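You operate a simulated robot arm through the tools that you are given. There is no shell and no other tool. Be economical: measure what you need, move in short steps, check, and stop when the job is done.

Carry out the task below with a simulated robot arm. There is one attempt and no reset: what you move stays moved.

JOB
Find why the white cartridge drops pressure, tighten that joint, prove it holds.
Fine: hold-test first; the chart names cap or knob, leave the other alone; vent ahead of tightening and at the end; 0.0 bar drop.

It is judged by the outcome, as a careful person would: the job done as asked, and still so three seconds after it is handed in. It fails if anything else is knocked over, pushed out of place, dropped, spilled or broken. Lids that push on must go on centred and level and be pressed home; caps that screw on are set level and turned clockwise until they are tight.

ROBOT AND FRAMES
A 6-joint arm with a two-finger parallel gripper, fixed in place. Base frame: the origin is at the foot of the arm, x ahead of it, y to its left, z up; the work surface is at about z = 0.78. Units: m, rad, N and s.
With the tool pointing down near the work surface it reaches from about 0.26 to 0.68 m from the base axis. Its first joint turns from -1.152 to 1.152 rad. Payload 2.9 kg.
The TCP is the grasp point between the finger pads, 0.03 m short of the fingertips. In the tool frame z runs along the fingers and y along their closing line. Largest opening 0.11 m; finger width 0.02, thickness 0.01; the body of the gripper, 0.048 by 0.112 m, starts 0.055 m behind the TCP.
Orientation is told as [roll, pitch, yaw] about the base's x, y, z axes, in that order, counted from this pose: with the fingers straight down and closing along the base's y, the tool's x points along the base's -x, its y along +y and its z along -z.

CONTROLS
- The arm moves only by the tool nudge_tool. Its argument "series" is a list that holds one entry, the list of rows, each a list of 7 numbers: the shift along the tool's x, y, z in m, then the turn, a rotation vector about the tool's x, y, z in rad, then the gripper command, from -1 (shut) to 1 (fully open), values between in proportion. In form: [[[tx, ty, tz, wx, wy, wz, fingers], ...]]. A call has 1 to 8 rows; each row is the pose to reach, as a shift and turn from the pose commanded when the call began, along the tool's axes at that moment. A row lasts 0.2 s, in which the tool goes at most 0.05 m and 0.15 rad; a call with a longer step from one row to the next is refused whole, and so is a gripper value outside its range. A pose out of reach is approached as far as the arm can. The call stops where the force on the tool passes 40 N (or 10 N more than at its start, if that is more) or the arm is blocked; 0.2 s more then pass. The fingers move at their own pace (about 0.108 m/s each) and stop on an object; they squeeze with about 31 N. The grip force told is the motor's: it shows also when the fingers shut on nothing. Time passes only in rows, and 0.2 s behind the last, so rows that repeat a pose let the fingers close. It gives the time, the measured TCP pose, the force on the tool (base axes), the opening and the grip force at its end, in the units of the frame above (readings bear some noise).
- Cameras (640 x 400 px; columns grow to the right, rows downward): "scene" is fixed at [0.0691, 0.4283, 1.3783]; the picture's right is [-0.82, -0.57, 0.00], its down [-0.35, 0.50, -0.79] and it looks along [0.45, -0.65, -0.61] (base axes); focal length 362 px, centre (320, 200). "wrist" rides on the gripper at [-0.036, 0, -0.057] in the tool frame; the picture's right is [0.00, -1.00, 0.00], its down [0.97, 0.00, -0.24] and it looks along [0.24, 0.00, 0.97] (tool axes); focal length 218 px, centre (320, 200).
- camera(camera): a new picture of that camera. It takes no simulated time.
- measure_at(camera, pixels): there is no depth. For up to 12 entries [column, row, z] of the newest picture of that camera ("zoom" is the newest enlarged one), the place [x, y] in the base frame at which the ray of that pixel passes the height z, good to about 0.002 m. It takes no simulated time.
- inspect(camera, box): a new picture of the part [left, top, right, bottom] of that camera's present view, enlarged. It takes no simulated time.
- hand_in(): hands the job in; it is judged then, once.

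Keep the steps short. Do not move on a guess: measure, check each grasp and each placing, and mend mistakes. In all there are 80 turns and 54 pictures (those below and enlarged ones count). Leave the gripper open and the arm clear of the work at the hand-in unless told otherwise, and finish with a single line.

The tools are called after "Call:" as a command line: name --argument value ..., lists and objects as JSON in quotes. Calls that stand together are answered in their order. nudge_tool: Moves the arm, as the interface text tells. Its arguments: {"type":"object","properties":{"series":{"type":"array"}},"required":["series"]} The other tools are called the same way: camera (camera) takes a picture; measure_at (camera, pixels) gives the place at which the rays of pixels pass given heights; inspect (camera, box) takes an enlarged picture of a part of a camera's view; hand_in () hands the job in.

At the start:

```text
time: 0.0
tool_pos: [0.4967, 0.1366, 1.0903]
orientation: [0.0, -0.001, 0.001]
wrist_force: [-0.2, 0.2, 0.3]
gripper_width: 0.1101
grasp_force: 0.0
```

scene: 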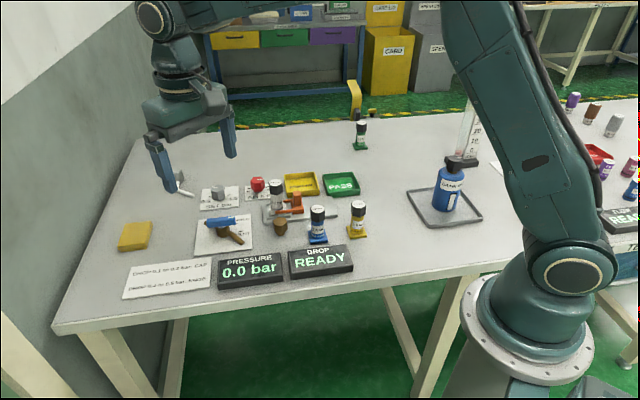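
wrist: 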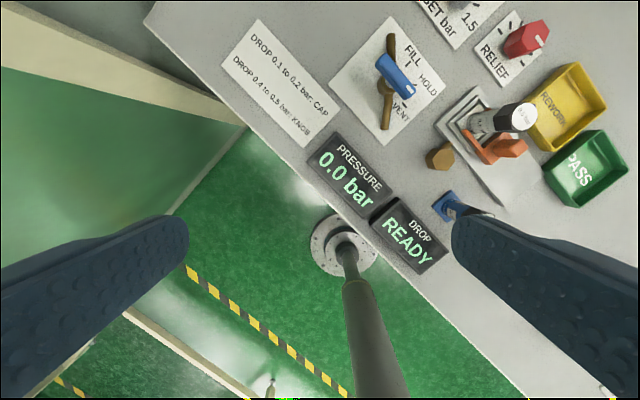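

I see a lever valve (FILL/HOLD/VENT), a chart card, displays, and a clamped cartridge. I'll enlarge these to read them.

Call:
inspect --camera "scene" --box '[190, 165, 380, 285]'

Call:
inspect --camera "wrist" --box '[400, 0, 640, 220]'

Call:
inspect --camera "wrist" --box '[200, 0, 460, 150]'

```text
3.33 times, centred on (285, 225) of scene
```

zoom: 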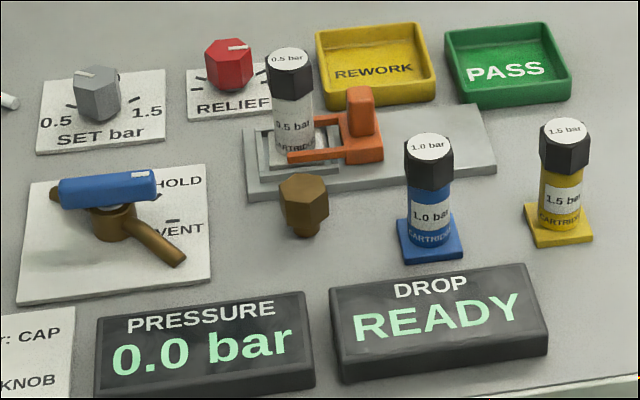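

```text
1.82 times, centred on (520, 110) of wrist
```

zoom: 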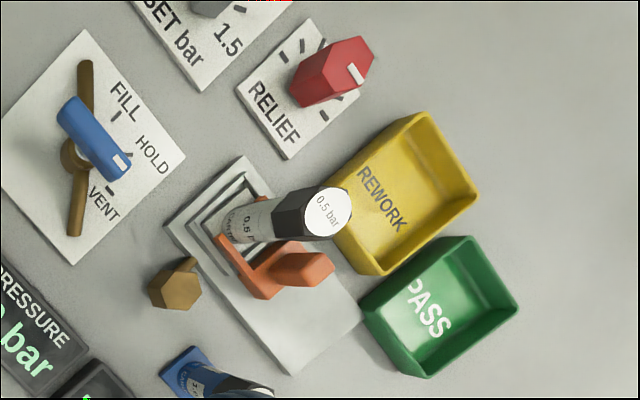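

```text
2.46 times, centred on (330, 75) of wrist
```

zoom: 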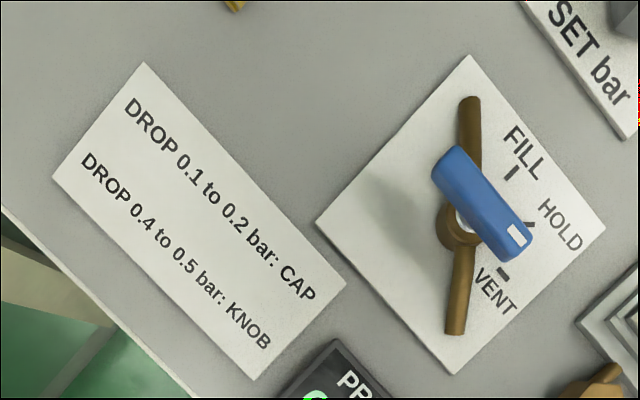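

The white 0.5 bar cartridge is already in the fixture. I'll measure the main parts.

Call:
measure_at --camera "scene" --pixels '[[276, 184, 0.87], [280, 228, 0.8], [222, 222, 0.81], [232, 241, 0.8], [218, 192, 0.8], [257, 185, 0.8], [296, 202, 0.8], [318, 235, 0.78], [357, 230, 0.78], [120, 298, 0.78], [204, 255, 0.78], [250, 215, 0.78]]'

Call:
measure_at --camera "wrist" --pixels '[[523, 117, 0.87], [440, 158, 0.8], [397, 78, 0.82], [386, 90, 0.8], [523, 40, 0.8], [440, 95, 0.78], [500, 160, 0.8], [387, 125, 0.79], [393, 38, 0.79]]'

```text
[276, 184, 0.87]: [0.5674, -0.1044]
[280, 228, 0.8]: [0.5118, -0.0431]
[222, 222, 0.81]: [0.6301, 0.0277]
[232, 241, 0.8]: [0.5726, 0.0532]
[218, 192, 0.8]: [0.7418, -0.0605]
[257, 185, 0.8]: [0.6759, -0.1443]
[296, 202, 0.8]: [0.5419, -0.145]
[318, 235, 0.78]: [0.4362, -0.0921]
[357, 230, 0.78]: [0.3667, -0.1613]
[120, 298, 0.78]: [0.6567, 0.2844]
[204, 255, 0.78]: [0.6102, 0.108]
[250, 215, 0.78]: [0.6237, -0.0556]
```

```text
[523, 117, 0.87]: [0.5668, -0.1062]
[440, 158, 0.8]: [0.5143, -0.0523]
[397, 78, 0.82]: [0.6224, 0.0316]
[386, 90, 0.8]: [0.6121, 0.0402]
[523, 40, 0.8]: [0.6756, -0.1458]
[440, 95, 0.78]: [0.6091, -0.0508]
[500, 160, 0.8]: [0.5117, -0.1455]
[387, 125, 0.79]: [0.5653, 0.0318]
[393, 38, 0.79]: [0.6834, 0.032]
```

Both cameras agree: cartridge cap about (0.567,-0.105), brass knob (0.513,-0.047), valve (0.62,0.035). I'll move over the area, staying high, for a closer look.

Call:
nudge_tool --series '[[[-0.025, -0.04, 0.005, 0, 0, 0, 1], [-0.05, -0.08, 0.01, 0, 0, 0, 1], [-0.075, -0.12, 0.02, 0, 0, 0, 1], [-0.1, -0.157, 0.03, 0, 0, 0, 1]]]'

Call:
camera --camera "wrist"

```text
time: 1.0
tool_pos: [0.5943, -0.0193, 1.0634]
orientation: [0.002, -0.002, 0.001]
wrist_force: [0.2, 0.5, -0.2]
gripper_width: 0.1098
grasp_force: 0.0
```

```text
48 pictures are left
```

wrist: 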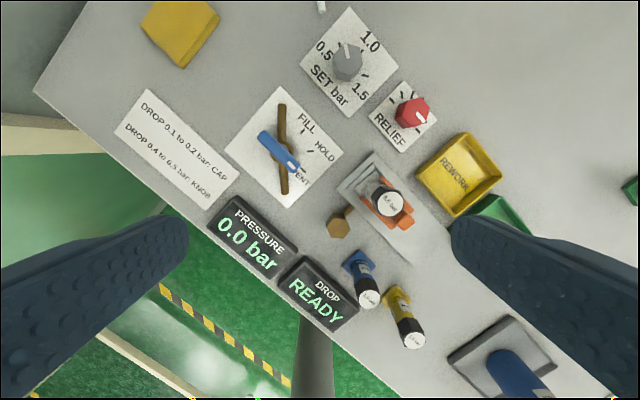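

Call:
inspect --camera "wrist" --box '[220, 20, 440, 160]'

Call:
inspect --camera "wrist" --box '[310, 130, 470, 270]'

Call:
inspect --camera "wrist" --box '[225, 80, 345, 215]'

```text
2.86 times, centred on (330, 90) of wrist
```

zoom: 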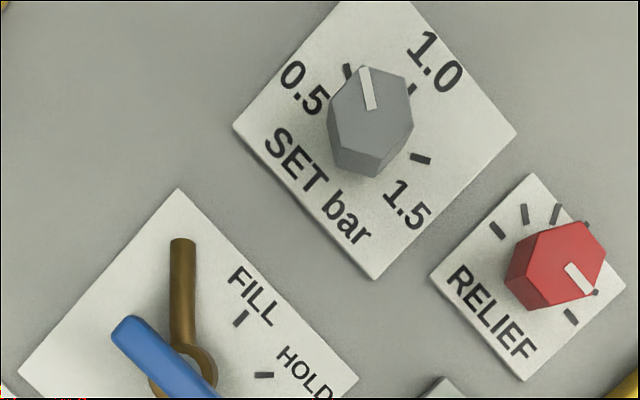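

```text
2.86 times, centred on (390, 200) of wrist
```

zoom: 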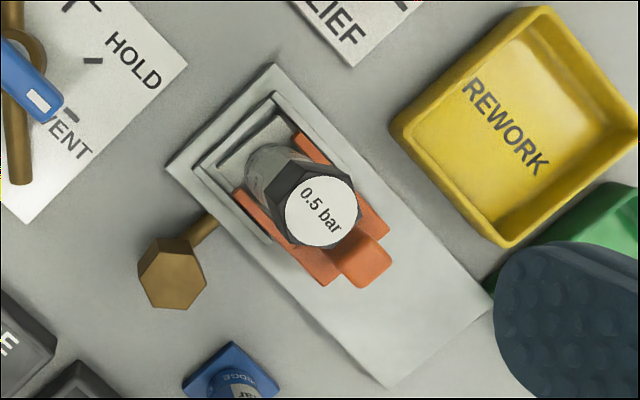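

```text
2.96 times, centred on (285, 148) of wrist
```

zoom: 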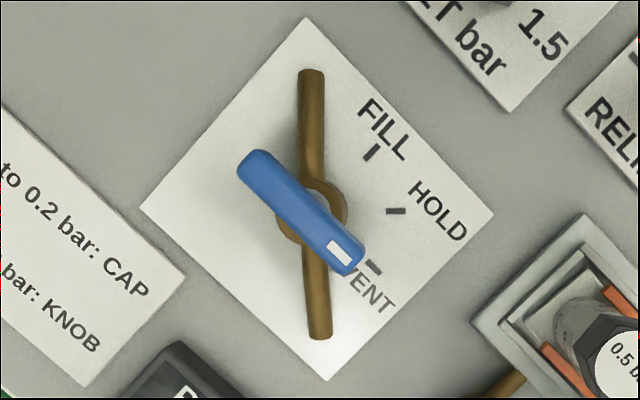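

The valve mark stands at VENT and SET is at 0.5. I'll triangulate the handle, knob and cap heights from both cameras.

Call:
measure_at --camera "zoom" --pixels '[[372, 152, 0.783], [396, 211, 0.783], [373, 268, 0.783], [311, 212, 0.79], [251, 163, 0.81], [251, 163, 0.83], [351, 263, 0.81], [351, 263, 0.83], [301, 213, 0.82], [301, 213, 0.83]]'

Call:
measure_at --camera "scene" --pixels '[[206, 222, 0.81], [206, 222, 0.83], [235, 220, 0.81], [235, 220, 0.83], [276, 223, 0.79], [276, 223, 0.81], [276, 223, 0.83], [276, 183, 0.87], [276, 183, 0.89], [276, 183, 0.85]]'

Call:
measure_at --camera "wrist" --pixels '[[338, 228, 0.79], [338, 228, 0.81], [338, 228, 0.83], [390, 204, 0.85], [390, 204, 0.87], [390, 204, 0.89]]'

Call:
inspect --camera "scene" --box '[240, 170, 320, 250]'

```text
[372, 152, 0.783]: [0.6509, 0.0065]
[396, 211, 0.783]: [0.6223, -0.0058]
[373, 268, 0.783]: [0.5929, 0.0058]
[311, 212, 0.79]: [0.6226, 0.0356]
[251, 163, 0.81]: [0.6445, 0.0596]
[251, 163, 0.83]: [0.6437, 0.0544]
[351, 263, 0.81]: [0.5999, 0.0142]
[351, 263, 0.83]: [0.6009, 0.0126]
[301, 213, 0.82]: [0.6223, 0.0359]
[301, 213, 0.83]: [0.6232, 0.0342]
```

```text
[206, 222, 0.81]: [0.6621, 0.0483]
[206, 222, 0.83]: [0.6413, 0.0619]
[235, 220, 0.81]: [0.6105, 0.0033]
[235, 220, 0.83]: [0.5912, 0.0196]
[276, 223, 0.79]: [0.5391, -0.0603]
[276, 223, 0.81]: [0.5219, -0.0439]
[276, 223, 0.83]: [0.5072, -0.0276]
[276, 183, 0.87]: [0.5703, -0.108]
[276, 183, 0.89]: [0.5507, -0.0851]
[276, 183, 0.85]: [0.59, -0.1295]
```

```text
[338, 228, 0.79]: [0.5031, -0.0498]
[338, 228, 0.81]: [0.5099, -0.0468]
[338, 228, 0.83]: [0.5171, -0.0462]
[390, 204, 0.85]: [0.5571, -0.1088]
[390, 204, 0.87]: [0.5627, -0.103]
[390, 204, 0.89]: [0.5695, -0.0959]
```

```text
5.00 times, centred on (280, 210) of scene
```

zoom: 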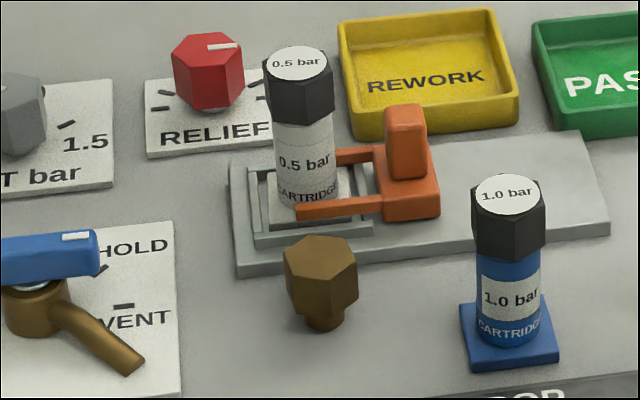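

Pivot about (0.622, 0.0355), handle at z≈0.822, lying along -135° (VENT). FILL is +90° counterclockwise from above, HOLD +45°. I go above the pivot, turn the tool 45° to straddle the handle, and narrow the fingers.

Call:
nudge_tool --series '[[[-0.005, 0.01, 0.02, 0, 0, -0.13, 0.5], [-0.01, 0.02, 0.05, 0, 0, -0.26, 0], [-0.015, 0.03, 0.08, 0, 0, -0.39, -0.1], [-0.02, 0.04, 0.11, 0, 0, -0.52, -0.1], [-0.025, 0.05, 0.14, 0, 0, -0.65, -0.1], [-0.028, 0.055, 0.16, 0, 0, -0.785, -0.1], [-0.028, 0.055, 0.16, 0, 0, -0.785, -0.1]]]'

Call:
camera --camera "wrist"

```text
time: 2.6
tool_pos: [0.6246, 0.0376, 0.9005]
orientation: [0.001, 0.001, 0.787]
wrist_force: [-0.3, -0.8, 0.5]
gripper_width: 0.0497
grasp_force: 0.0
```

```text
43 pictures are left
```

wrist: 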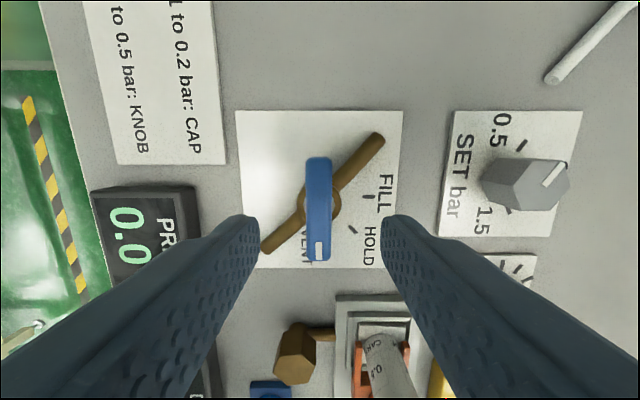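

The handle is straight between the fingers. I check its centre.

Call:
measure_at --camera "wrist" --pixels '[[319, 157, 0.83], [319, 260, 0.83], [306, 207, 0.83], [333, 207, 0.83], [320, 205, 0.79]]'

```text
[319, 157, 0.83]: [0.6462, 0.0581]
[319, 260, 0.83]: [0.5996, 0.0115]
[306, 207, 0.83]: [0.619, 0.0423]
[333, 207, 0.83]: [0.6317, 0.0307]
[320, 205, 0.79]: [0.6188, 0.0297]
```

Centre (0.623, 0.035). I descend to 0.842 and close on the handle.

Call:
nudge_tool --series '[[[0.003, 0, 0.03, 0, 0, 0, -0.1], [0.003, 0, 0.058, 0, 0, 0, -0.1], [0.003, 0, 0.059, 0, 0, 0, -0.4], [0.003, 0, 0.059, 0, 0, 0, -1], [0.003, 0, 0.059, 0, 0, 0, -1]]]'

```text
time: 3.8
tool_pos: [0.6214, 0.0342, 0.8404]
orientation: [0.002, 0.002, 0.788]
wrist_force: [-9.7, 8.7, 1.3]
gripper_width: 0.016
grasp_force: 44.5
```

Gripped (16 mm). I turn +45° towards HOLD and onward to FILL.

Call:
nudge_tool --series '[[[0, 0, 0, 0, 0, -0.14, -1], [0, 0, 0, 0, 0, -0.28, -1], [0, 0, 0, 0, 0, -0.42, -1], [0, 0, 0, 0, 0, -0.56, -1], [0, 0, 0, 0, 0, -0.7, -1], [0, 0, 0, 0, 0, -0.84, -1]]]'

```text
time: 5.2
tool_pos: [0.6219, 0.0335, 0.8399]
orientation: [0.001, 0.0, 1.631]
wrist_force: [-16.3, 18.9, -5.3]
gripper_width: 0.0157
grasp_force: 45.0
```

Turning works; sideways force is about 25 N, so I shift 1 mm toward the pivot while continuing to FILL.

Call:
nudge_tool --series '[[[-0.001, 0.001, 0, 0, 0, 0, -1], [-0.001, 0.001, 0, 0, 0, -0.14, -1], [-0.001, 0.001, 0, 0, 0, -0.28, -1], [-0.001, 0.001, 0, 0, 0, -0.42, -1], [-0.001, 0.001, 0, 0, 0, -0.56, -1], [-0.001, 0.001, 0, 0, 0, -0.725, -1]]]'

Call:
camera --camera "scene"

```text
refused: row 6 steps farther than a row can; nothing moved
```

```text
42 pictures are left
```

scene: 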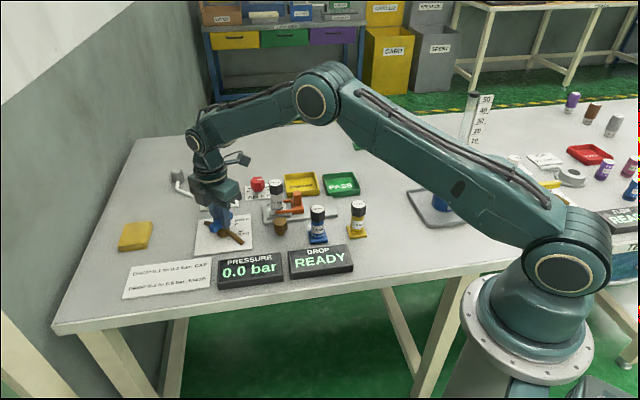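

One row was too large; resend with even steps.

Call:
nudge_tool --series '[[[-0.001, 0.001, 0, 0, 0, 0, -1], [-0.001, 0.001, 0, 0, 0, -0.145, -1], [-0.001, 0.001, 0, 0, 0, -0.29, -1], [-0.001, 0.001, 0, 0, 0, -0.435, -1], [-0.001, 0.001, 0, 0, 0, -0.58, -1], [-0.001, 0.001, 0, 0, 0, -0.725, -1]]]'

Call:
camera --camera "scene"

```text
time: 6.6
tool_pos: [0.6238, 0.0349, 0.8407]
orientation: [-0.002, 0.001, 2.354]
wrist_force: [7.1, 16.6, -11.1]
gripper_width: 0.0159
grasp_force: 45.0
```

```text
41 pictures are left
```

scene: 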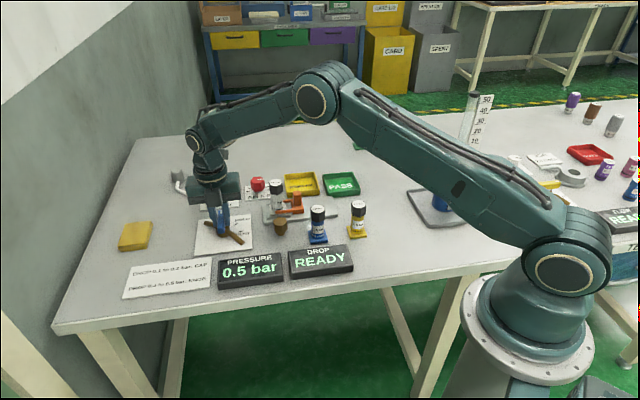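

Pressure is 0.5 bar. I turn back 45° to HOLD and let time pass.

Call:
nudge_tool --series '[[[0, 0, 0, 0, 0, 0, -1], [0, 0, 0, 0, 0, 0.13, -1], [0, 0, 0, 0, 0, 0.26, -1], [0, 0, 0, 0, 0, 0.39, -1], [0, 0, 0, 0, 0, 0.52, -1], [0, 0, 0, 0, 0, 0.65, -1], [0, 0, 0, 0, 0, 0.785, -1], [0, 0, 0, 0, 0, 0.785, -1]]]'

Call:
inspect --camera "scene" --box '[190, 165, 380, 285]'

```text
time: 8.4
tool_pos: [0.623, 0.0329, 0.8396]
orientation: [0.001, -0.001, 1.562]
wrist_force: [14.0, 9.1, -21.3]
gripper_width: 0.0161
grasp_force: 45.6
```

```text
3.33 times, centred on (285, 225) of scene
```

zoom: 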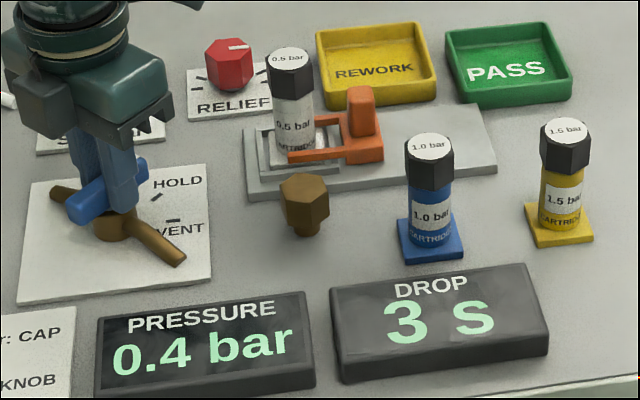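

HOLD is counting (3 s). I wait in place.

Call:
nudge_tool --series '[[[0, 0, 0, 0, 0, 0, -1], [0, 0, 0, 0, 0, 0, -1], [0, 0, 0, 0, 0, 0, -1], [0, 0, 0, 0, 0, 0, -1], [0, 0, 0, 0, 0, 0, -1], [0, 0, 0, 0, 0, 0, -1], [0, 0, 0, 0, 0, 0, -1], [0, 0, 0, 0, 0, 0, -1]]]'

Call:
nudge_tool --series '[[[0, 0, 0, 0, 0, 0, -1], [0, 0, 0, 0, 0, 0, -1], [0, 0, 0, 0, 0, 0, -1], [0, 0, 0, 0, 0, 0, -1], [0, 0, 0, 0, 0, 0, -1], [0, 0, 0, 0, 0, 0, -1], [0, 0, 0, 0, 0, 0, -1], [0, 0, 0, 0, 0, 0, -1]]]'

Call:
inspect --camera "scene" --box '[190, 165, 380, 285]'

```text
time: 10.2
tool_pos: [0.6232, 0.0331, 0.8406]
orientation: [0.002, 0.001, 1.563]
wrist_force: [13.2, 1.9, -25.4]
gripper_width: 0.0158
grasp_force: 44.9
```

```text
time: 12.0
tool_pos: [0.622, 0.0345, 0.8401]
orientation: [0.001, -0.001, 1.564]
wrist_force: [13.3, -1.3, -25.3]
gripper_width: 0.0155
grasp_force: 44.5
```

```text
3.33 times, centred on (285, 225) of scene
```

zoom: 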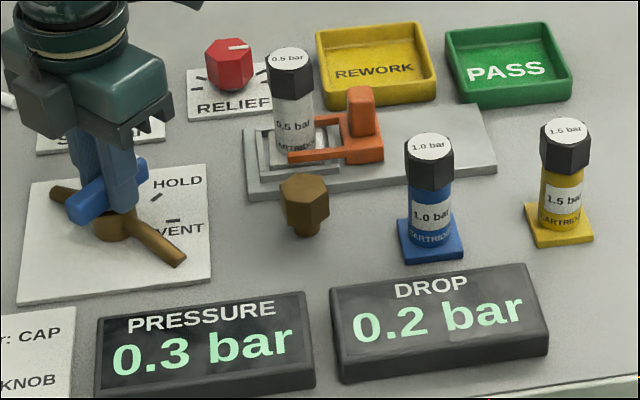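

Drop 0.2 bar → the chart names CAP; the knob stays untouched. I turn to VENT.

Call:
nudge_tool --series '[[[0, 0, 0.001, 0, 0, 0.13, -1], [0, 0, 0.001, 0, 0, 0.26, -1], [0, 0, 0.001, 0, 0, 0.39, -1], [0, 0, 0.001, 0, 0, 0.52, -1], [0, 0, 0.001, 0, 0, 0.65, -1], [0, 0, 0.001, 0, 0, 0.78, -1], [0, 0, 0.001, 0, 0, 0.78, -1]]]'

Call:
inspect --camera "scene" --box '[190, 165, 380, 285]'

```text
time: 13.6
tool_pos: [0.6218, 0.0342, 0.8406]
orientation: [0.003, 0.001, 0.785]
wrist_force: [-21.6, 0.5, 15.7]
gripper_width: 0.0159
grasp_force: 45.5
```

```text
3.33 times, centred on (285, 225) of scene
```

zoom: 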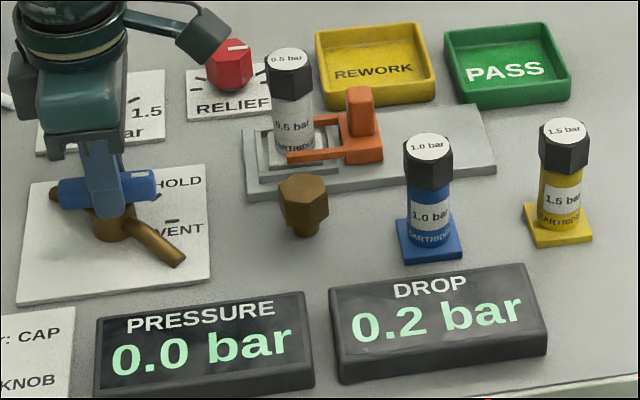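

Vented: 0.0 bar. I open and lift straight off.

Call:
nudge_tool --series '[[[0, 0, 0, 0, 0, 0, -0.1], [0, 0, 0, 0, 0, 0, -0.1], [0, 0, -0.03, 0, 0, 0, -0.1], [0, 0, -0.07, 0, 0, 0, -0.1], [0, 0, -0.11, 0, 0, 0, -0.1]]]'

Call:
inspect --camera "wrist" --box '[160, 100, 480, 300]'

```text
time: 14.8
tool_pos: [0.6211, 0.0334, 0.9502]
orientation: [-0.002, 0.001, 0.785]
wrist_force: [-0.1, 0.4, 0.7]
gripper_width: 0.0497
grasp_force: 0.1
```

```text
2.00 times, centred on (320, 200) of wrist
```

zoom: 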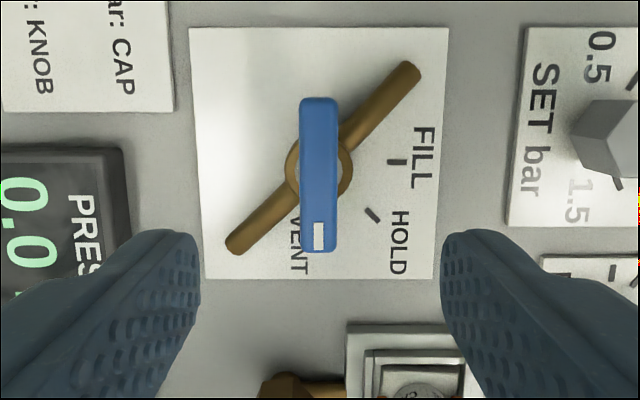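

Handle still at VENT. Next I move above the cartridge cap at about (0.564,-0.102) staying high, and look at it from above.

Call:
nudge_tool --series '[[[0, 0, -0.03, 0, 0, 0, 0], [0.035, -0.014, -0.04, 0, 0, 0, 0], [0.07, -0.028, -0.05, 0, 0, 0, 0], [0.105, -0.042, -0.05, 0, 0, 0, 0], [0.1365, -0.056, -0.05, 0, 0, 0, 0]]]'

Call:
inspect --camera "wrist" --box '[200, 125, 440, 275]'

```text
time: 16.0
tool_pos: [0.5651, -0.1037, 0.9981]
orientation: [0.0, -0.001, 0.786]
wrist_force: [0.2, -0.3, -0.5]
gripper_width: 0.055
grasp_force: 0.0
```

```text
2.67 times, centred on (320, 200) of wrist
```

zoom: 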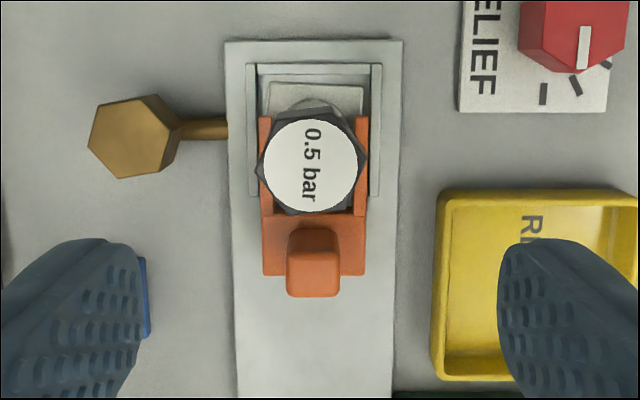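

Zoom tightly on the cap to find its flats, and triangulate the centre.

Call:
inspect --camera "wrist" --box '[285, 155, 355, 225]'

Call:
measure_at --camera "wrist" --pixels '[[317, 187, 0.876], [298, 187, 0.876], [337, 186, 0.876], [317, 212, 0.82], [317, 212, 0.84]]'

Call:
inspect --camera "scene" --box '[255, 170, 315, 220]'

Call:
measure_at --camera "scene" --pixels '[[297, 192, 0.82], [297, 192, 0.84], [297, 192, 0.83], [276, 183, 0.876]]'

```text
5.71 times, centred on (320, 190) of wrist
```

zoom: 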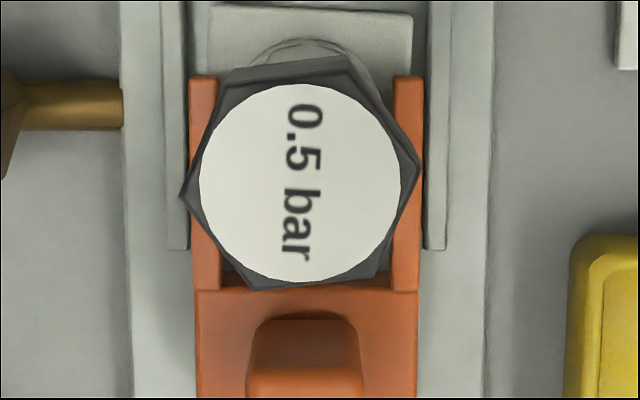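

```text
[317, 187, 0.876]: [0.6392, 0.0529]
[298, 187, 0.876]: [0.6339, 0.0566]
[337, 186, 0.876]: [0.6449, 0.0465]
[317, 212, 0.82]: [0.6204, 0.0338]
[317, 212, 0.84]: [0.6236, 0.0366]
```

```text
8.00 times, centred on (285, 195) of scene
```

zoom: 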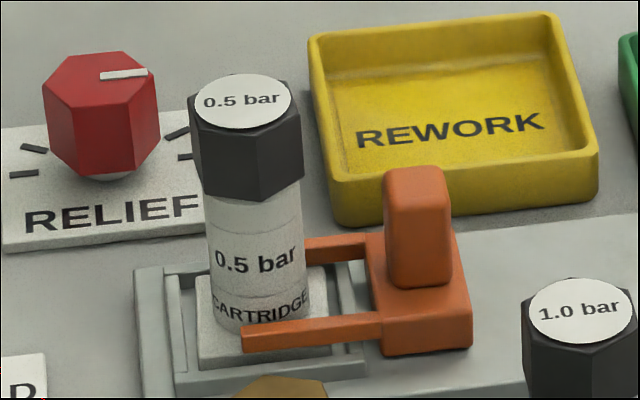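

```text
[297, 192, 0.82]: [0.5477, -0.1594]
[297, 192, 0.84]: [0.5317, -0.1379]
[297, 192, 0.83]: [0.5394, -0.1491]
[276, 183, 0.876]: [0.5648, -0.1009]
```

Hex vertices lie about 7° CCW of the picture's horizontal, so flats suit a yaw of 45+37=82°. I need a fresh full wrist picture for measuring.

Call:
camera --camera "wrist"

Call:
measure_at --camera "wrist" --pixels '[[317, 187, 0.876], [298, 187, 0.876], [337, 186, 0.876], [316.5, 211, 0.82], [316.5, 211, 0.84], [316.5, 211, 0.83], [299, 189, 0.87], [338, 184, 0.87]]'

Call:
measure_at --camera "scene" --pixels '[[297, 192, 0.825], [276, 183, 0.874], [275.5, 182.4, 0.876], [275.8, 205.5, 0.84], [275.8, 205.5, 0.85]]'

```text
33 pictures are left
```

wrist: 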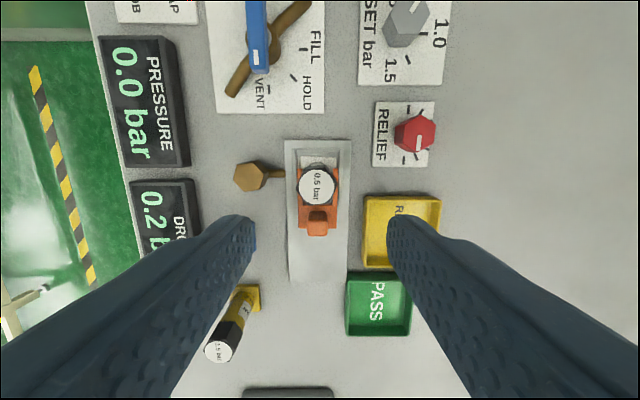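

```text
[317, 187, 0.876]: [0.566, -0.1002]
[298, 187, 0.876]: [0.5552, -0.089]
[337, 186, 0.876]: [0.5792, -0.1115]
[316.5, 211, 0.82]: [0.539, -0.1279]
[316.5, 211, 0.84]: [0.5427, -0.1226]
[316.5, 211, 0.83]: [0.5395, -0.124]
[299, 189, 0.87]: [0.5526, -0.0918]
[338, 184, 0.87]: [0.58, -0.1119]
```

```text
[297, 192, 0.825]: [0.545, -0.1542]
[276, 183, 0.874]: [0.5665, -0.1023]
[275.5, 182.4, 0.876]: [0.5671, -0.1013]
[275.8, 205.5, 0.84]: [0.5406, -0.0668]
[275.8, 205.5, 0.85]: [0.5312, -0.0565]
```

Cap centre ≈ (0.566,-0.101), top 0.876; the orange clamp handle top is ≈0.842, 47 mm away, so it will be cleared. I turn to yaw 82° and lower to 0.93, then check the flats.

Call:
nudge_tool --series '[[[-0.001, 0.0, 0.01, 0, 0, -0.13, 0], [-0.0025, 0.001, 0.02, 0, 0, -0.26, 0], [-0.0025, 0.001, 0.03, 0, 0, -0.39, 0], [-0.0025, 0.001, 0.04, 0, 0, -0.52, 0], [-0.0025, 0.001, 0.05, 0, 0, -0.646, 0], [-0.0025, 0.001, 0.05, 0, 0, -0.646, 0]]]'

Call:
camera --camera "wrist"

Call:
inspect --camera "wrist" --box '[280, 150, 360, 230]'

```text
time: 17.4
tool_pos: [0.5659, -0.0994, 0.9501]
orientation: [0.0, 0.0, 1.432]
wrist_force: [0.0, -0.4, -0.9]
gripper_width: 0.0549
grasp_force: 0.1
```

```text
32 pictures are left
```

wrist: 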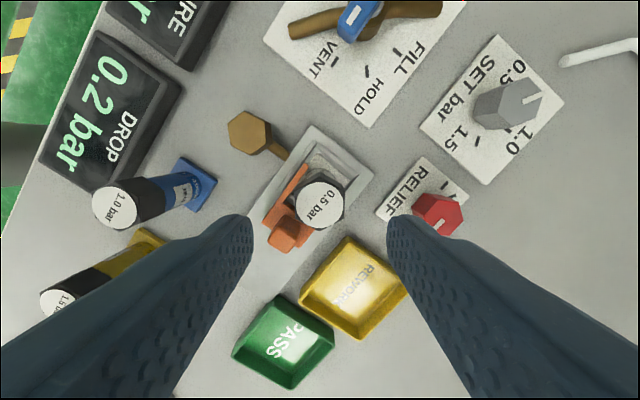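

```text
5.00 times, centred on (320, 190) of wrist
```

zoom: 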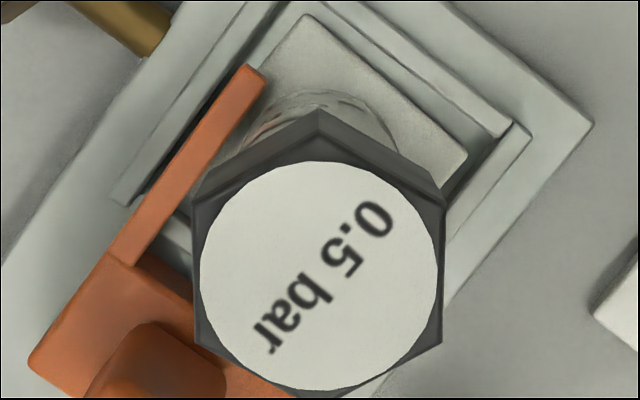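

The flats are vertical in the picture, centred at column 320. Check the centre.

Call:
measure_at --camera "wrist" --pixels '[[320, 205, 0.876], [295, 205, 0.876], [345, 205, 0.876]]'

```text
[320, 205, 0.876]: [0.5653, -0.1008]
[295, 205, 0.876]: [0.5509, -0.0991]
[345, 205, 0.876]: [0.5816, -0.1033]
```

Descend to 0.880 and close on the cap flats.

Call:
nudge_tool --series '[[[0.001, 0, 0.03, 0, 0, 0, 0], [0.001, 0, 0.06, 0, 0, 0, 0], [0.001, 0, 0.07, 0, 0, 0, -0.2], [0.001, 0, 0.07, 0, 0, 0, -1], [0.001, 0, 0.07, 0, 0, 0, -1]]]'

```text
time: 18.6
tool_pos: [0.565, -0.1008, 0.8805]
orientation: [0.001, 0.0, 1.431]
wrist_force: [-0.8, -1.0, 0.3]
gripper_width: 0.0305
grasp_force: 31.1
```

Gripped at 30.5 mm with almost no side force. I turn clockwise (from above), watching the forces.

Call:
nudge_tool --series '[[[0, 0, 0, 0, 0, 0.14, -1], [0, 0, 0, 0, 0, 0.28, -1], [0, 0, 0, 0, 0, 0.42, -1], [0, 0, 0, 0, 0, 0.56, -1], [0, 0, 0, 0, 0, 0.7, -1]]]'

Call:
inspect --camera "scene" --box '[230, 150, 330, 225]'

```text
time: 19.8
tool_pos: [0.5661, -0.0994, 0.8786]
orientation: [-0.001, 0.001, 0.727]
wrist_force: [-2.1, 4.0, 9.1]
gripper_width: 0.0305
grasp_force: 30.8
```

```text
5.33 times, centred on (280, 188) of scene
```

zoom: 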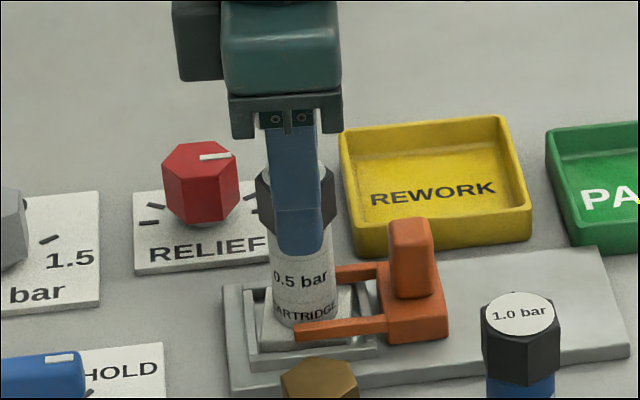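

The cap turned 40° with the grip held. Continue.

Call:
nudge_tool --series '[[[0, 0, 0, 0, 0, 0.14, -1], [0, 0, 0, 0, 0, 0.28, -1], [0, 0, 0, 0, 0, 0.42, -1], [0, 0, 0, 0, 0, 0.56, -1], [0, 0, 0, 0, 0, 0.7, -1], [0, 0, 0, 0, 0, 0.84, -1]]]'

```text
time: 21.2
tool_pos: [0.5665, -0.099, 0.8787]
orientation: [0.001, 0.0, -0.108]
wrist_force: [-4.4, 8.7, 12.4]
gripper_width: 0.0324
grasp_force: 31.0
```

Width grew to 32.4 mm: the pads now start riding on the hex, so the cap resists. I look at the cap from the wrist.

Call:
inspect --camera "wrist" --box '[260, 140, 380, 260]'

```text
3.33 times, centred on (320, 200) of wrist
```

zoom: 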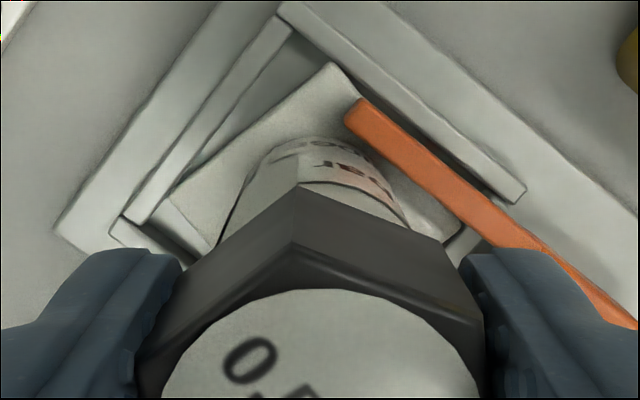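

The pads are skewed about 10° on the hex, i.e. the cap stopped. I'll open, rise and check its orientation, then re-grip for a confirming twist.

Call:
nudge_tool --series '[[[0, 0, 0, 0, 0, 0, 0], [0, 0, 0, 0, 0, 0, 0], [0, 0, -0.035, 0, 0, 0, 0], [0, 0, -0.07, 0, 0, 0, 0], [0, 0, -0.07, 0, 0, 0, 0]]]'

Call:
inspect --camera "wrist" --box '[280, 150, 360, 230]'

Call:
inspect --camera "scene" --box '[190, 165, 380, 285]'

```text
time: 22.4
tool_pos: [0.5667, -0.102, 0.9534]
orientation: [0.001, 0.0, -0.11]
wrist_force: [-0.4, 0.4, 0.2]
gripper_width: 0.0549
grasp_force: 0.0
```

```text
5.00 times, centred on (320, 190) of wrist
```

zoom: 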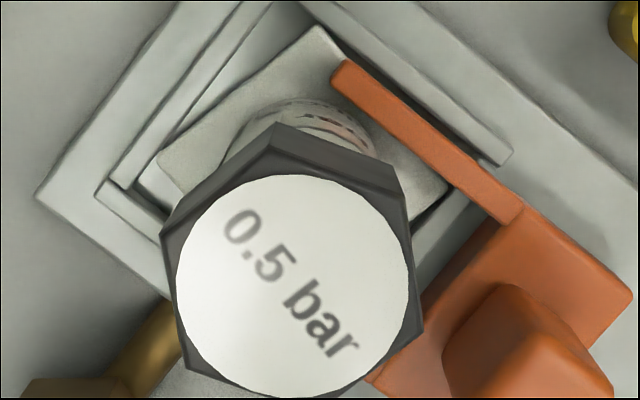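

```text
3.33 times, centred on (285, 225) of scene
```

zoom: 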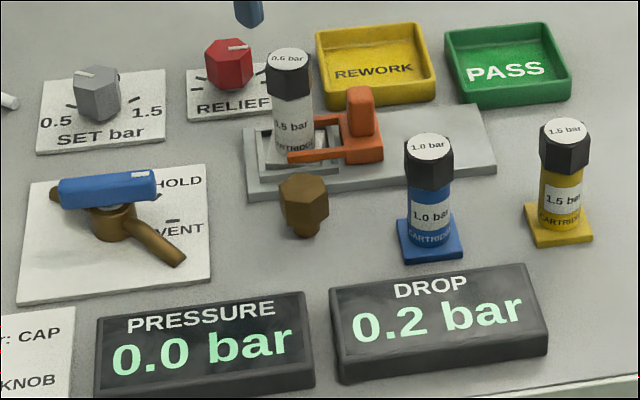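

The hex turned about 77° and then stopped. I compare the cartridge body's seating with the earlier picture.

Call:
inspect --camera "scene" --box '[255, 170, 315, 220]'

```text
8.00 times, centred on (285, 195) of scene
```

zoom: 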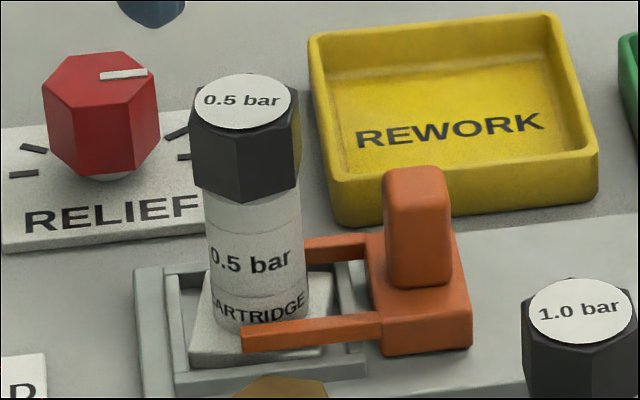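

The body's foot turned a few degrees in its nest slack and then braced there; the cap turned further on it. Now a confirming twist: align to the flats (+10°), descend, grip.

Call:
nudge_tool --series '[[[0, 0, 0.02, 0, 0, -0.1, 0], [0, 0, 0.04, 0, 0, -0.183, 0], [0, 0, 0.06, 0, 0, -0.183, 0], [0, 0, 0.073, 0, 0, -0.183, 0], [0, 0, 0.073, 0, 0, -0.183, -0.5], [0, 0, 0.073, 0, 0, -0.183, -1], [0, 0, 0.073, 0, 0, -0.183, -1]]]'

Call:
nudge_tool --series '[[[0, 0, 0, 0, 0, 0.06, -1], [0, 0, 0, 0, 0, 0.12, -1], [0, 0, 0, 0, 0, 0.18, -1], [0, 0, 0, 0, 0, 0.18, -1]]]'

```text
time: 24.0
tool_pos: [0.5679, -0.1013, 0.8764]
orientation: [-0.001, 0.001, 0.074]
wrist_force: [0.0, 6.9, -0.5]
gripper_width: 0.0308
grasp_force: 30.9
```

```text
time: 25.0
tool_pos: [0.5667, -0.101, 0.8767]
orientation: [0.0, 0.002, -0.104]
wrist_force: [-3.4, 8.6, -3.5]
gripper_width: 0.0324
grasp_force: 31.1
```

At the same angle the width again rises to 32.4 mm: the cap does not turn further — tight. I release and rise.

Call:
nudge_tool --series '[[[0, 0, 0, 0, 0, -0.15, -1], [0, 0, 0, 0, 0, -0.17, 0], [0, 0, 0, 0, 0, -0.17, 0], [0, 0, -0.04, 0, 0, -0.17, 0], [0, 0, -0.08, 0, 0, -0.17, 0], [0, 0, -0.12, 0, 0, -0.17, 0]]]'

Call:
inspect --camera "wrist" --box '[240, 120, 400, 280]'

```text
time: 26.4
tool_pos: [0.5662, -0.1043, 0.9944]
orientation: [0.001, 0.001, 0.065]
wrist_force: [-0.7, -0.1, -0.4]
gripper_width: 0.0548
grasp_force: 0.0
```

```text
2.50 times, centred on (320, 200) of wrist
```

zoom: 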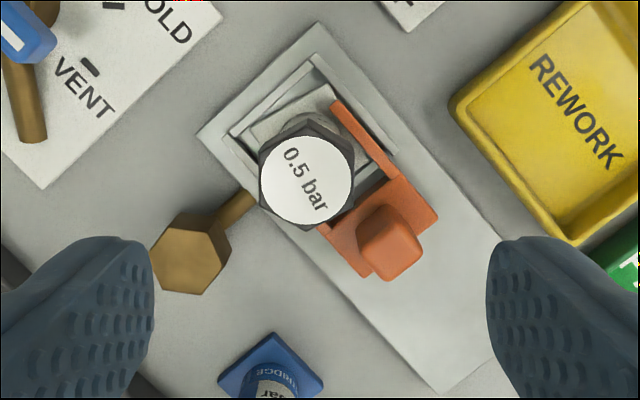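

Now back to the valve: above (0.6225, 0.035), yaw 45°, z 0.90.

Call:
nudge_tool --series '[[[-0.011, 0.022, 0, 0, 0, -0.12, 0], [-0.022, 0.045, 0, 0, 0, -0.24, 0], [-0.033, 0.067, 0.01, 0, 0, -0.36, -0.1], [-0.044, 0.09, 0.035, 0, 0, -0.48, -0.1], [-0.055, 0.112, 0.065, 0, 0, -0.6, -0.1], [-0.0654, 0.134, 0.092, 0, 0, -0.72, -0.1], [-0.0654, 0.134, 0.092, 0, 0, -0.72, -0.1]]]'

Call:
camera --camera "wrist"

Call:
measure_at --camera "wrist" --pixels '[[319, 157, 0.83], [319, 260, 0.83], [306, 207, 0.83], [333, 207, 0.83]]'

```text
time: 28.0
tool_pos: [0.6203, 0.0369, 0.9032]
orientation: [0.0, 0.001, 0.785]
wrist_force: [-0.6, -0.4, 0.2]
gripper_width: 0.0496
grasp_force: 0.1
```

```text
24 pictures are left
```

wrist: 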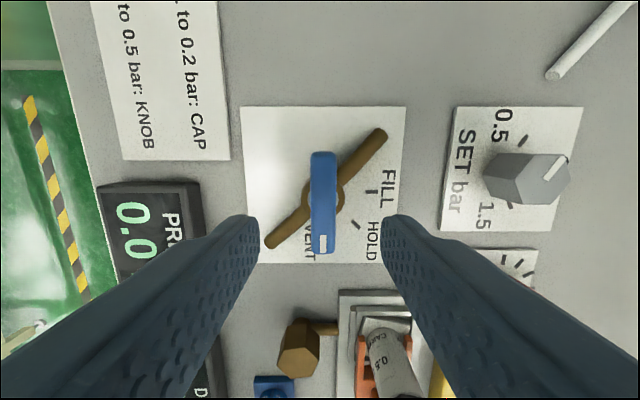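

```text
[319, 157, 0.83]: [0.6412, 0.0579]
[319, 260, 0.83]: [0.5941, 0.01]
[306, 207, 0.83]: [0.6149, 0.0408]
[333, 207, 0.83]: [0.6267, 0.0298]
```

The handle is at column 323, 2 mm off in tool y. I correct, descend to 0.841 and grip.

Call:
nudge_tool --series '[[[0, -0.002, 0.03, 0, 0, 0, -0.1], [0, -0.002, 0.06, 0, 0, 0, -0.1], [0, -0.002, 0.062, 0, 0, 0, -0.4], [0, -0.002, 0.062, 0, 0, 0, -1], [0, -0.002, 0.062, 0, 0, 0, -1]]]'

Call:
nudge_tool --series '[[[0, 0, 0, 0, 0, -0.14, -1], [0, 0, 0, 0, 0, -0.28, -1], [0, 0, 0, 0, 0, -0.42, -1], [0, 0, 0, 0, 0, -0.56, -1], [0, 0, 0, 0, 0, -0.7, -1], [0, 0, 0, 0, 0, -0.84, -1]]]'

```text
time: 29.2
tool_pos: [0.6233, 0.035, 0.8425]
orientation: [0.002, 0.001, 0.786]
wrist_force: [-4.7, 2.1, 0.9]
gripper_width: 0.0159
grasp_force: 44.7
```

```text
time: 30.6
tool_pos: [0.6225, 0.0357, 0.8432]
orientation: [0.003, 0.0, 1.625]
wrist_force: [-21.1, -2.2, 5.5]
gripper_width: 0.0157
grasp_force: 45.0
```

Good; continue to FILL with a 1 mm easing.

Call:
nudge_tool --series '[[[0, 0.001, 0, 0, 0, 0, -1], [0, 0.001, 0, 0, 0, -0.145, -1], [0, 0.001, 0, 0, 0, -0.29, -1], [0, 0.001, 0, 0, 0, -0.435, -1], [0, 0.001, 0, 0, 0, -0.58, -1], [0, 0.001, 0, 0, 0, -0.728, -1], [0, 0.001, 0, 0, 0, -0.728, -1]]]'

Call:
inspect --camera "scene" --box '[190, 165, 380, 285]'

```text
time: 32.2
tool_pos: [0.6208, 0.0352, 0.8416]
orientation: [0.004, -0.002, 2.352]
wrist_force: [-24.1, -7.1, 2.2]
gripper_width: 0.0161
grasp_force: 45.0
```

```text
3.33 times, centred on (285, 225) of scene
```

zoom: 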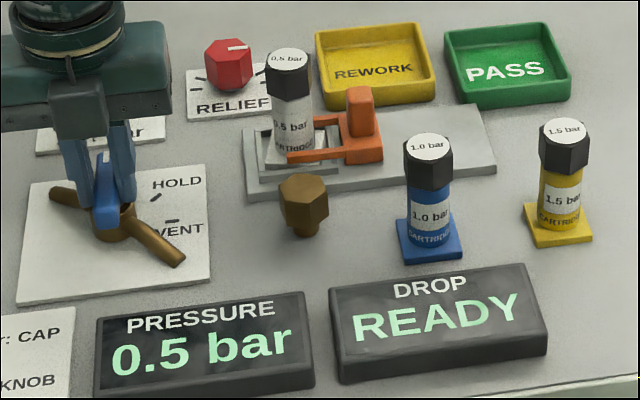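

Filled to 0.5 bar. Turn to HOLD, then wait.

Call:
nudge_tool --series '[[[0, 0, 0, 0, 0, 0, -1], [0, 0, 0, 0, 0, 0.13, -1], [0, 0, 0, 0, 0, 0.26, -1], [0, 0, 0, 0, 0, 0.39, -1], [0, 0, 0, 0, 0, 0.52, -1], [0, 0, 0, 0, 0, 0.65, -1], [0, 0, 0, 0, 0, 0.785, -1], [0, 0, 0, 0, 0, 0.785, -1]]]'

Call:
nudge_tool --series '[[[0, 0, 0, 0, 0, 0, -1], [0, 0, 0, 0, 0, 0, -1], [0, 0, 0, 0, 0, 0, -1], [0, 0, 0, 0, 0, 0, -1], [0, 0, 0, 0, 0, 0, -1], [0, 0, 0, 0, 0, 0, -1], [0, 0, 0, 0, 0, 0, -1], [0, 0, 0, 0, 0, 0, -1]]]'

Call:
nudge_tool --series '[[[0, 0, 0, 0, 0, 0, -1], [0, 0, 0, 0, 0, 0, -1], [0, 0, 0, 0, 0, 0, -1], [0, 0, 0, 0, 0, 0, -1], [0, 0, 0, 0, 0, 0, -1], [0, 0, 0, 0, 0, 0, -1], [0, 0, 0, 0, 0, 0, -1], [0, 0, 0, 0, 0, 0, -1]]]'

Call:
inspect --camera "scene" --box '[190, 165, 380, 285]'

```text
time: 34.0
tool_pos: [0.6221, 0.0357, 0.843]
orientation: [0.001, -0.001, 1.565]
wrist_force: [-15.0, -6.0, 0.4]
gripper_width: 0.016
grasp_force: 44.6
```

```text
time: 35.8
tool_pos: [0.6231, 0.0343, 0.8426]
orientation: [-0.002, 0.0, 1.568]
wrist_force: [-14.0, -0.5, 3.6]
gripper_width: 0.0158
grasp_force: 45.0
```

```text
time: 37.6
tool_pos: [0.6219, 0.0351, 0.8424]
orientation: [-0.001, 0.0, 1.567]
wrist_force: [-14.1, 3.8, 5.2]
gripper_width: 0.0161
grasp_force: 44.5
```

```text
3.33 times, centred on (285, 225) of scene
```

zoom: 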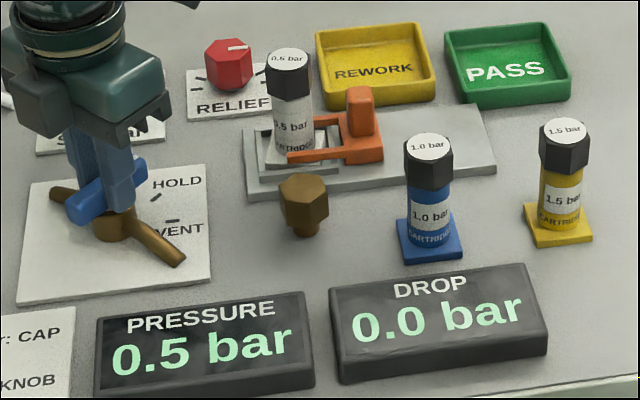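

The hold test shows 0.0 bar drop at 0.5 bar. Now VENT, then release and lift.

Call:
nudge_tool --series '[[[0, 0, 0, 0, 0, 0.13, -1], [0, 0, 0, 0, 0, 0.26, -1], [0, 0, 0, 0, 0, 0.39, -1], [0, 0, 0, 0, 0, 0.52, -1], [0, 0, 0, 0, 0, 0.65, -1], [0, 0, 0, 0, 0, 0.782, -1], [0, 0, 0, 0, 0, 0.782, -1]]]'

Call:
nudge_tool --series '[[[0, 0, 0, 0, 0, 0, -0.1], [0, 0, 0, 0, 0, 0, -0.1], [0, 0, -0.03, 0, 0, 0, -0.1], [0, 0, -0.07, 0, 0, 0, -0.1], [0, 0, -0.11, 0, 0, 0, 0.2], [0, 0, -0.15, 0, 0, 0, 1], [0, 0, -0.19, 0, 0, 0, 1], [0, 0, -0.21, 0, 0, 0, 1]]]'

Call:
inspect --camera "scene" --box '[190, 165, 380, 285]'

Call:
camera --camera "wrist"

```text
time: 39.2
tool_pos: [0.6229, 0.0354, 0.8419]
orientation: [0.001, 0.0, 0.782]
wrist_force: [-5.6, -1.4, -5.4]
gripper_width: 0.0157
grasp_force: 44.7
```

```text
time: 41.0
tool_pos: [0.6247, 0.0366, 1.0544]
orientation: [0.001, 0.0, 0.784]
wrist_force: [-0.1, 0.4, 0.1]
gripper_width: 0.1099
grasp_force: 0.1
```

```text
3.33 times, centred on (285, 225) of scene
```

zoom: 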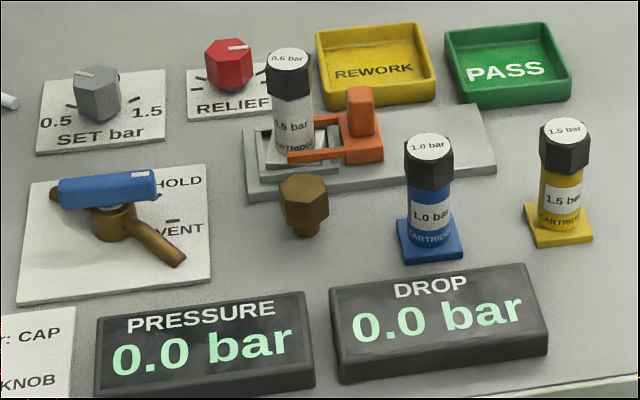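

```text
20 pictures are left
```

wrist: 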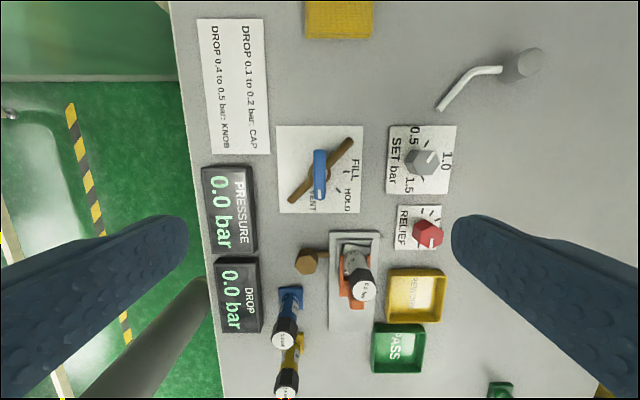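

Pressure 0.0, drop 0.0, the handle is at VENT, the knob is untouched, and the arm is clear with the gripper open. Handing in.

Call:
hand_in

```text
The job is handed in.
```

The first hold test dropped 0.2 bar, which the chart gives as the cap; I vented, tightened the cap without touching the knob, re-tested at 0.5 bar with 0.0 bar drop, and vented again; the cartridge foot turned a few degrees within its nest during tightening.
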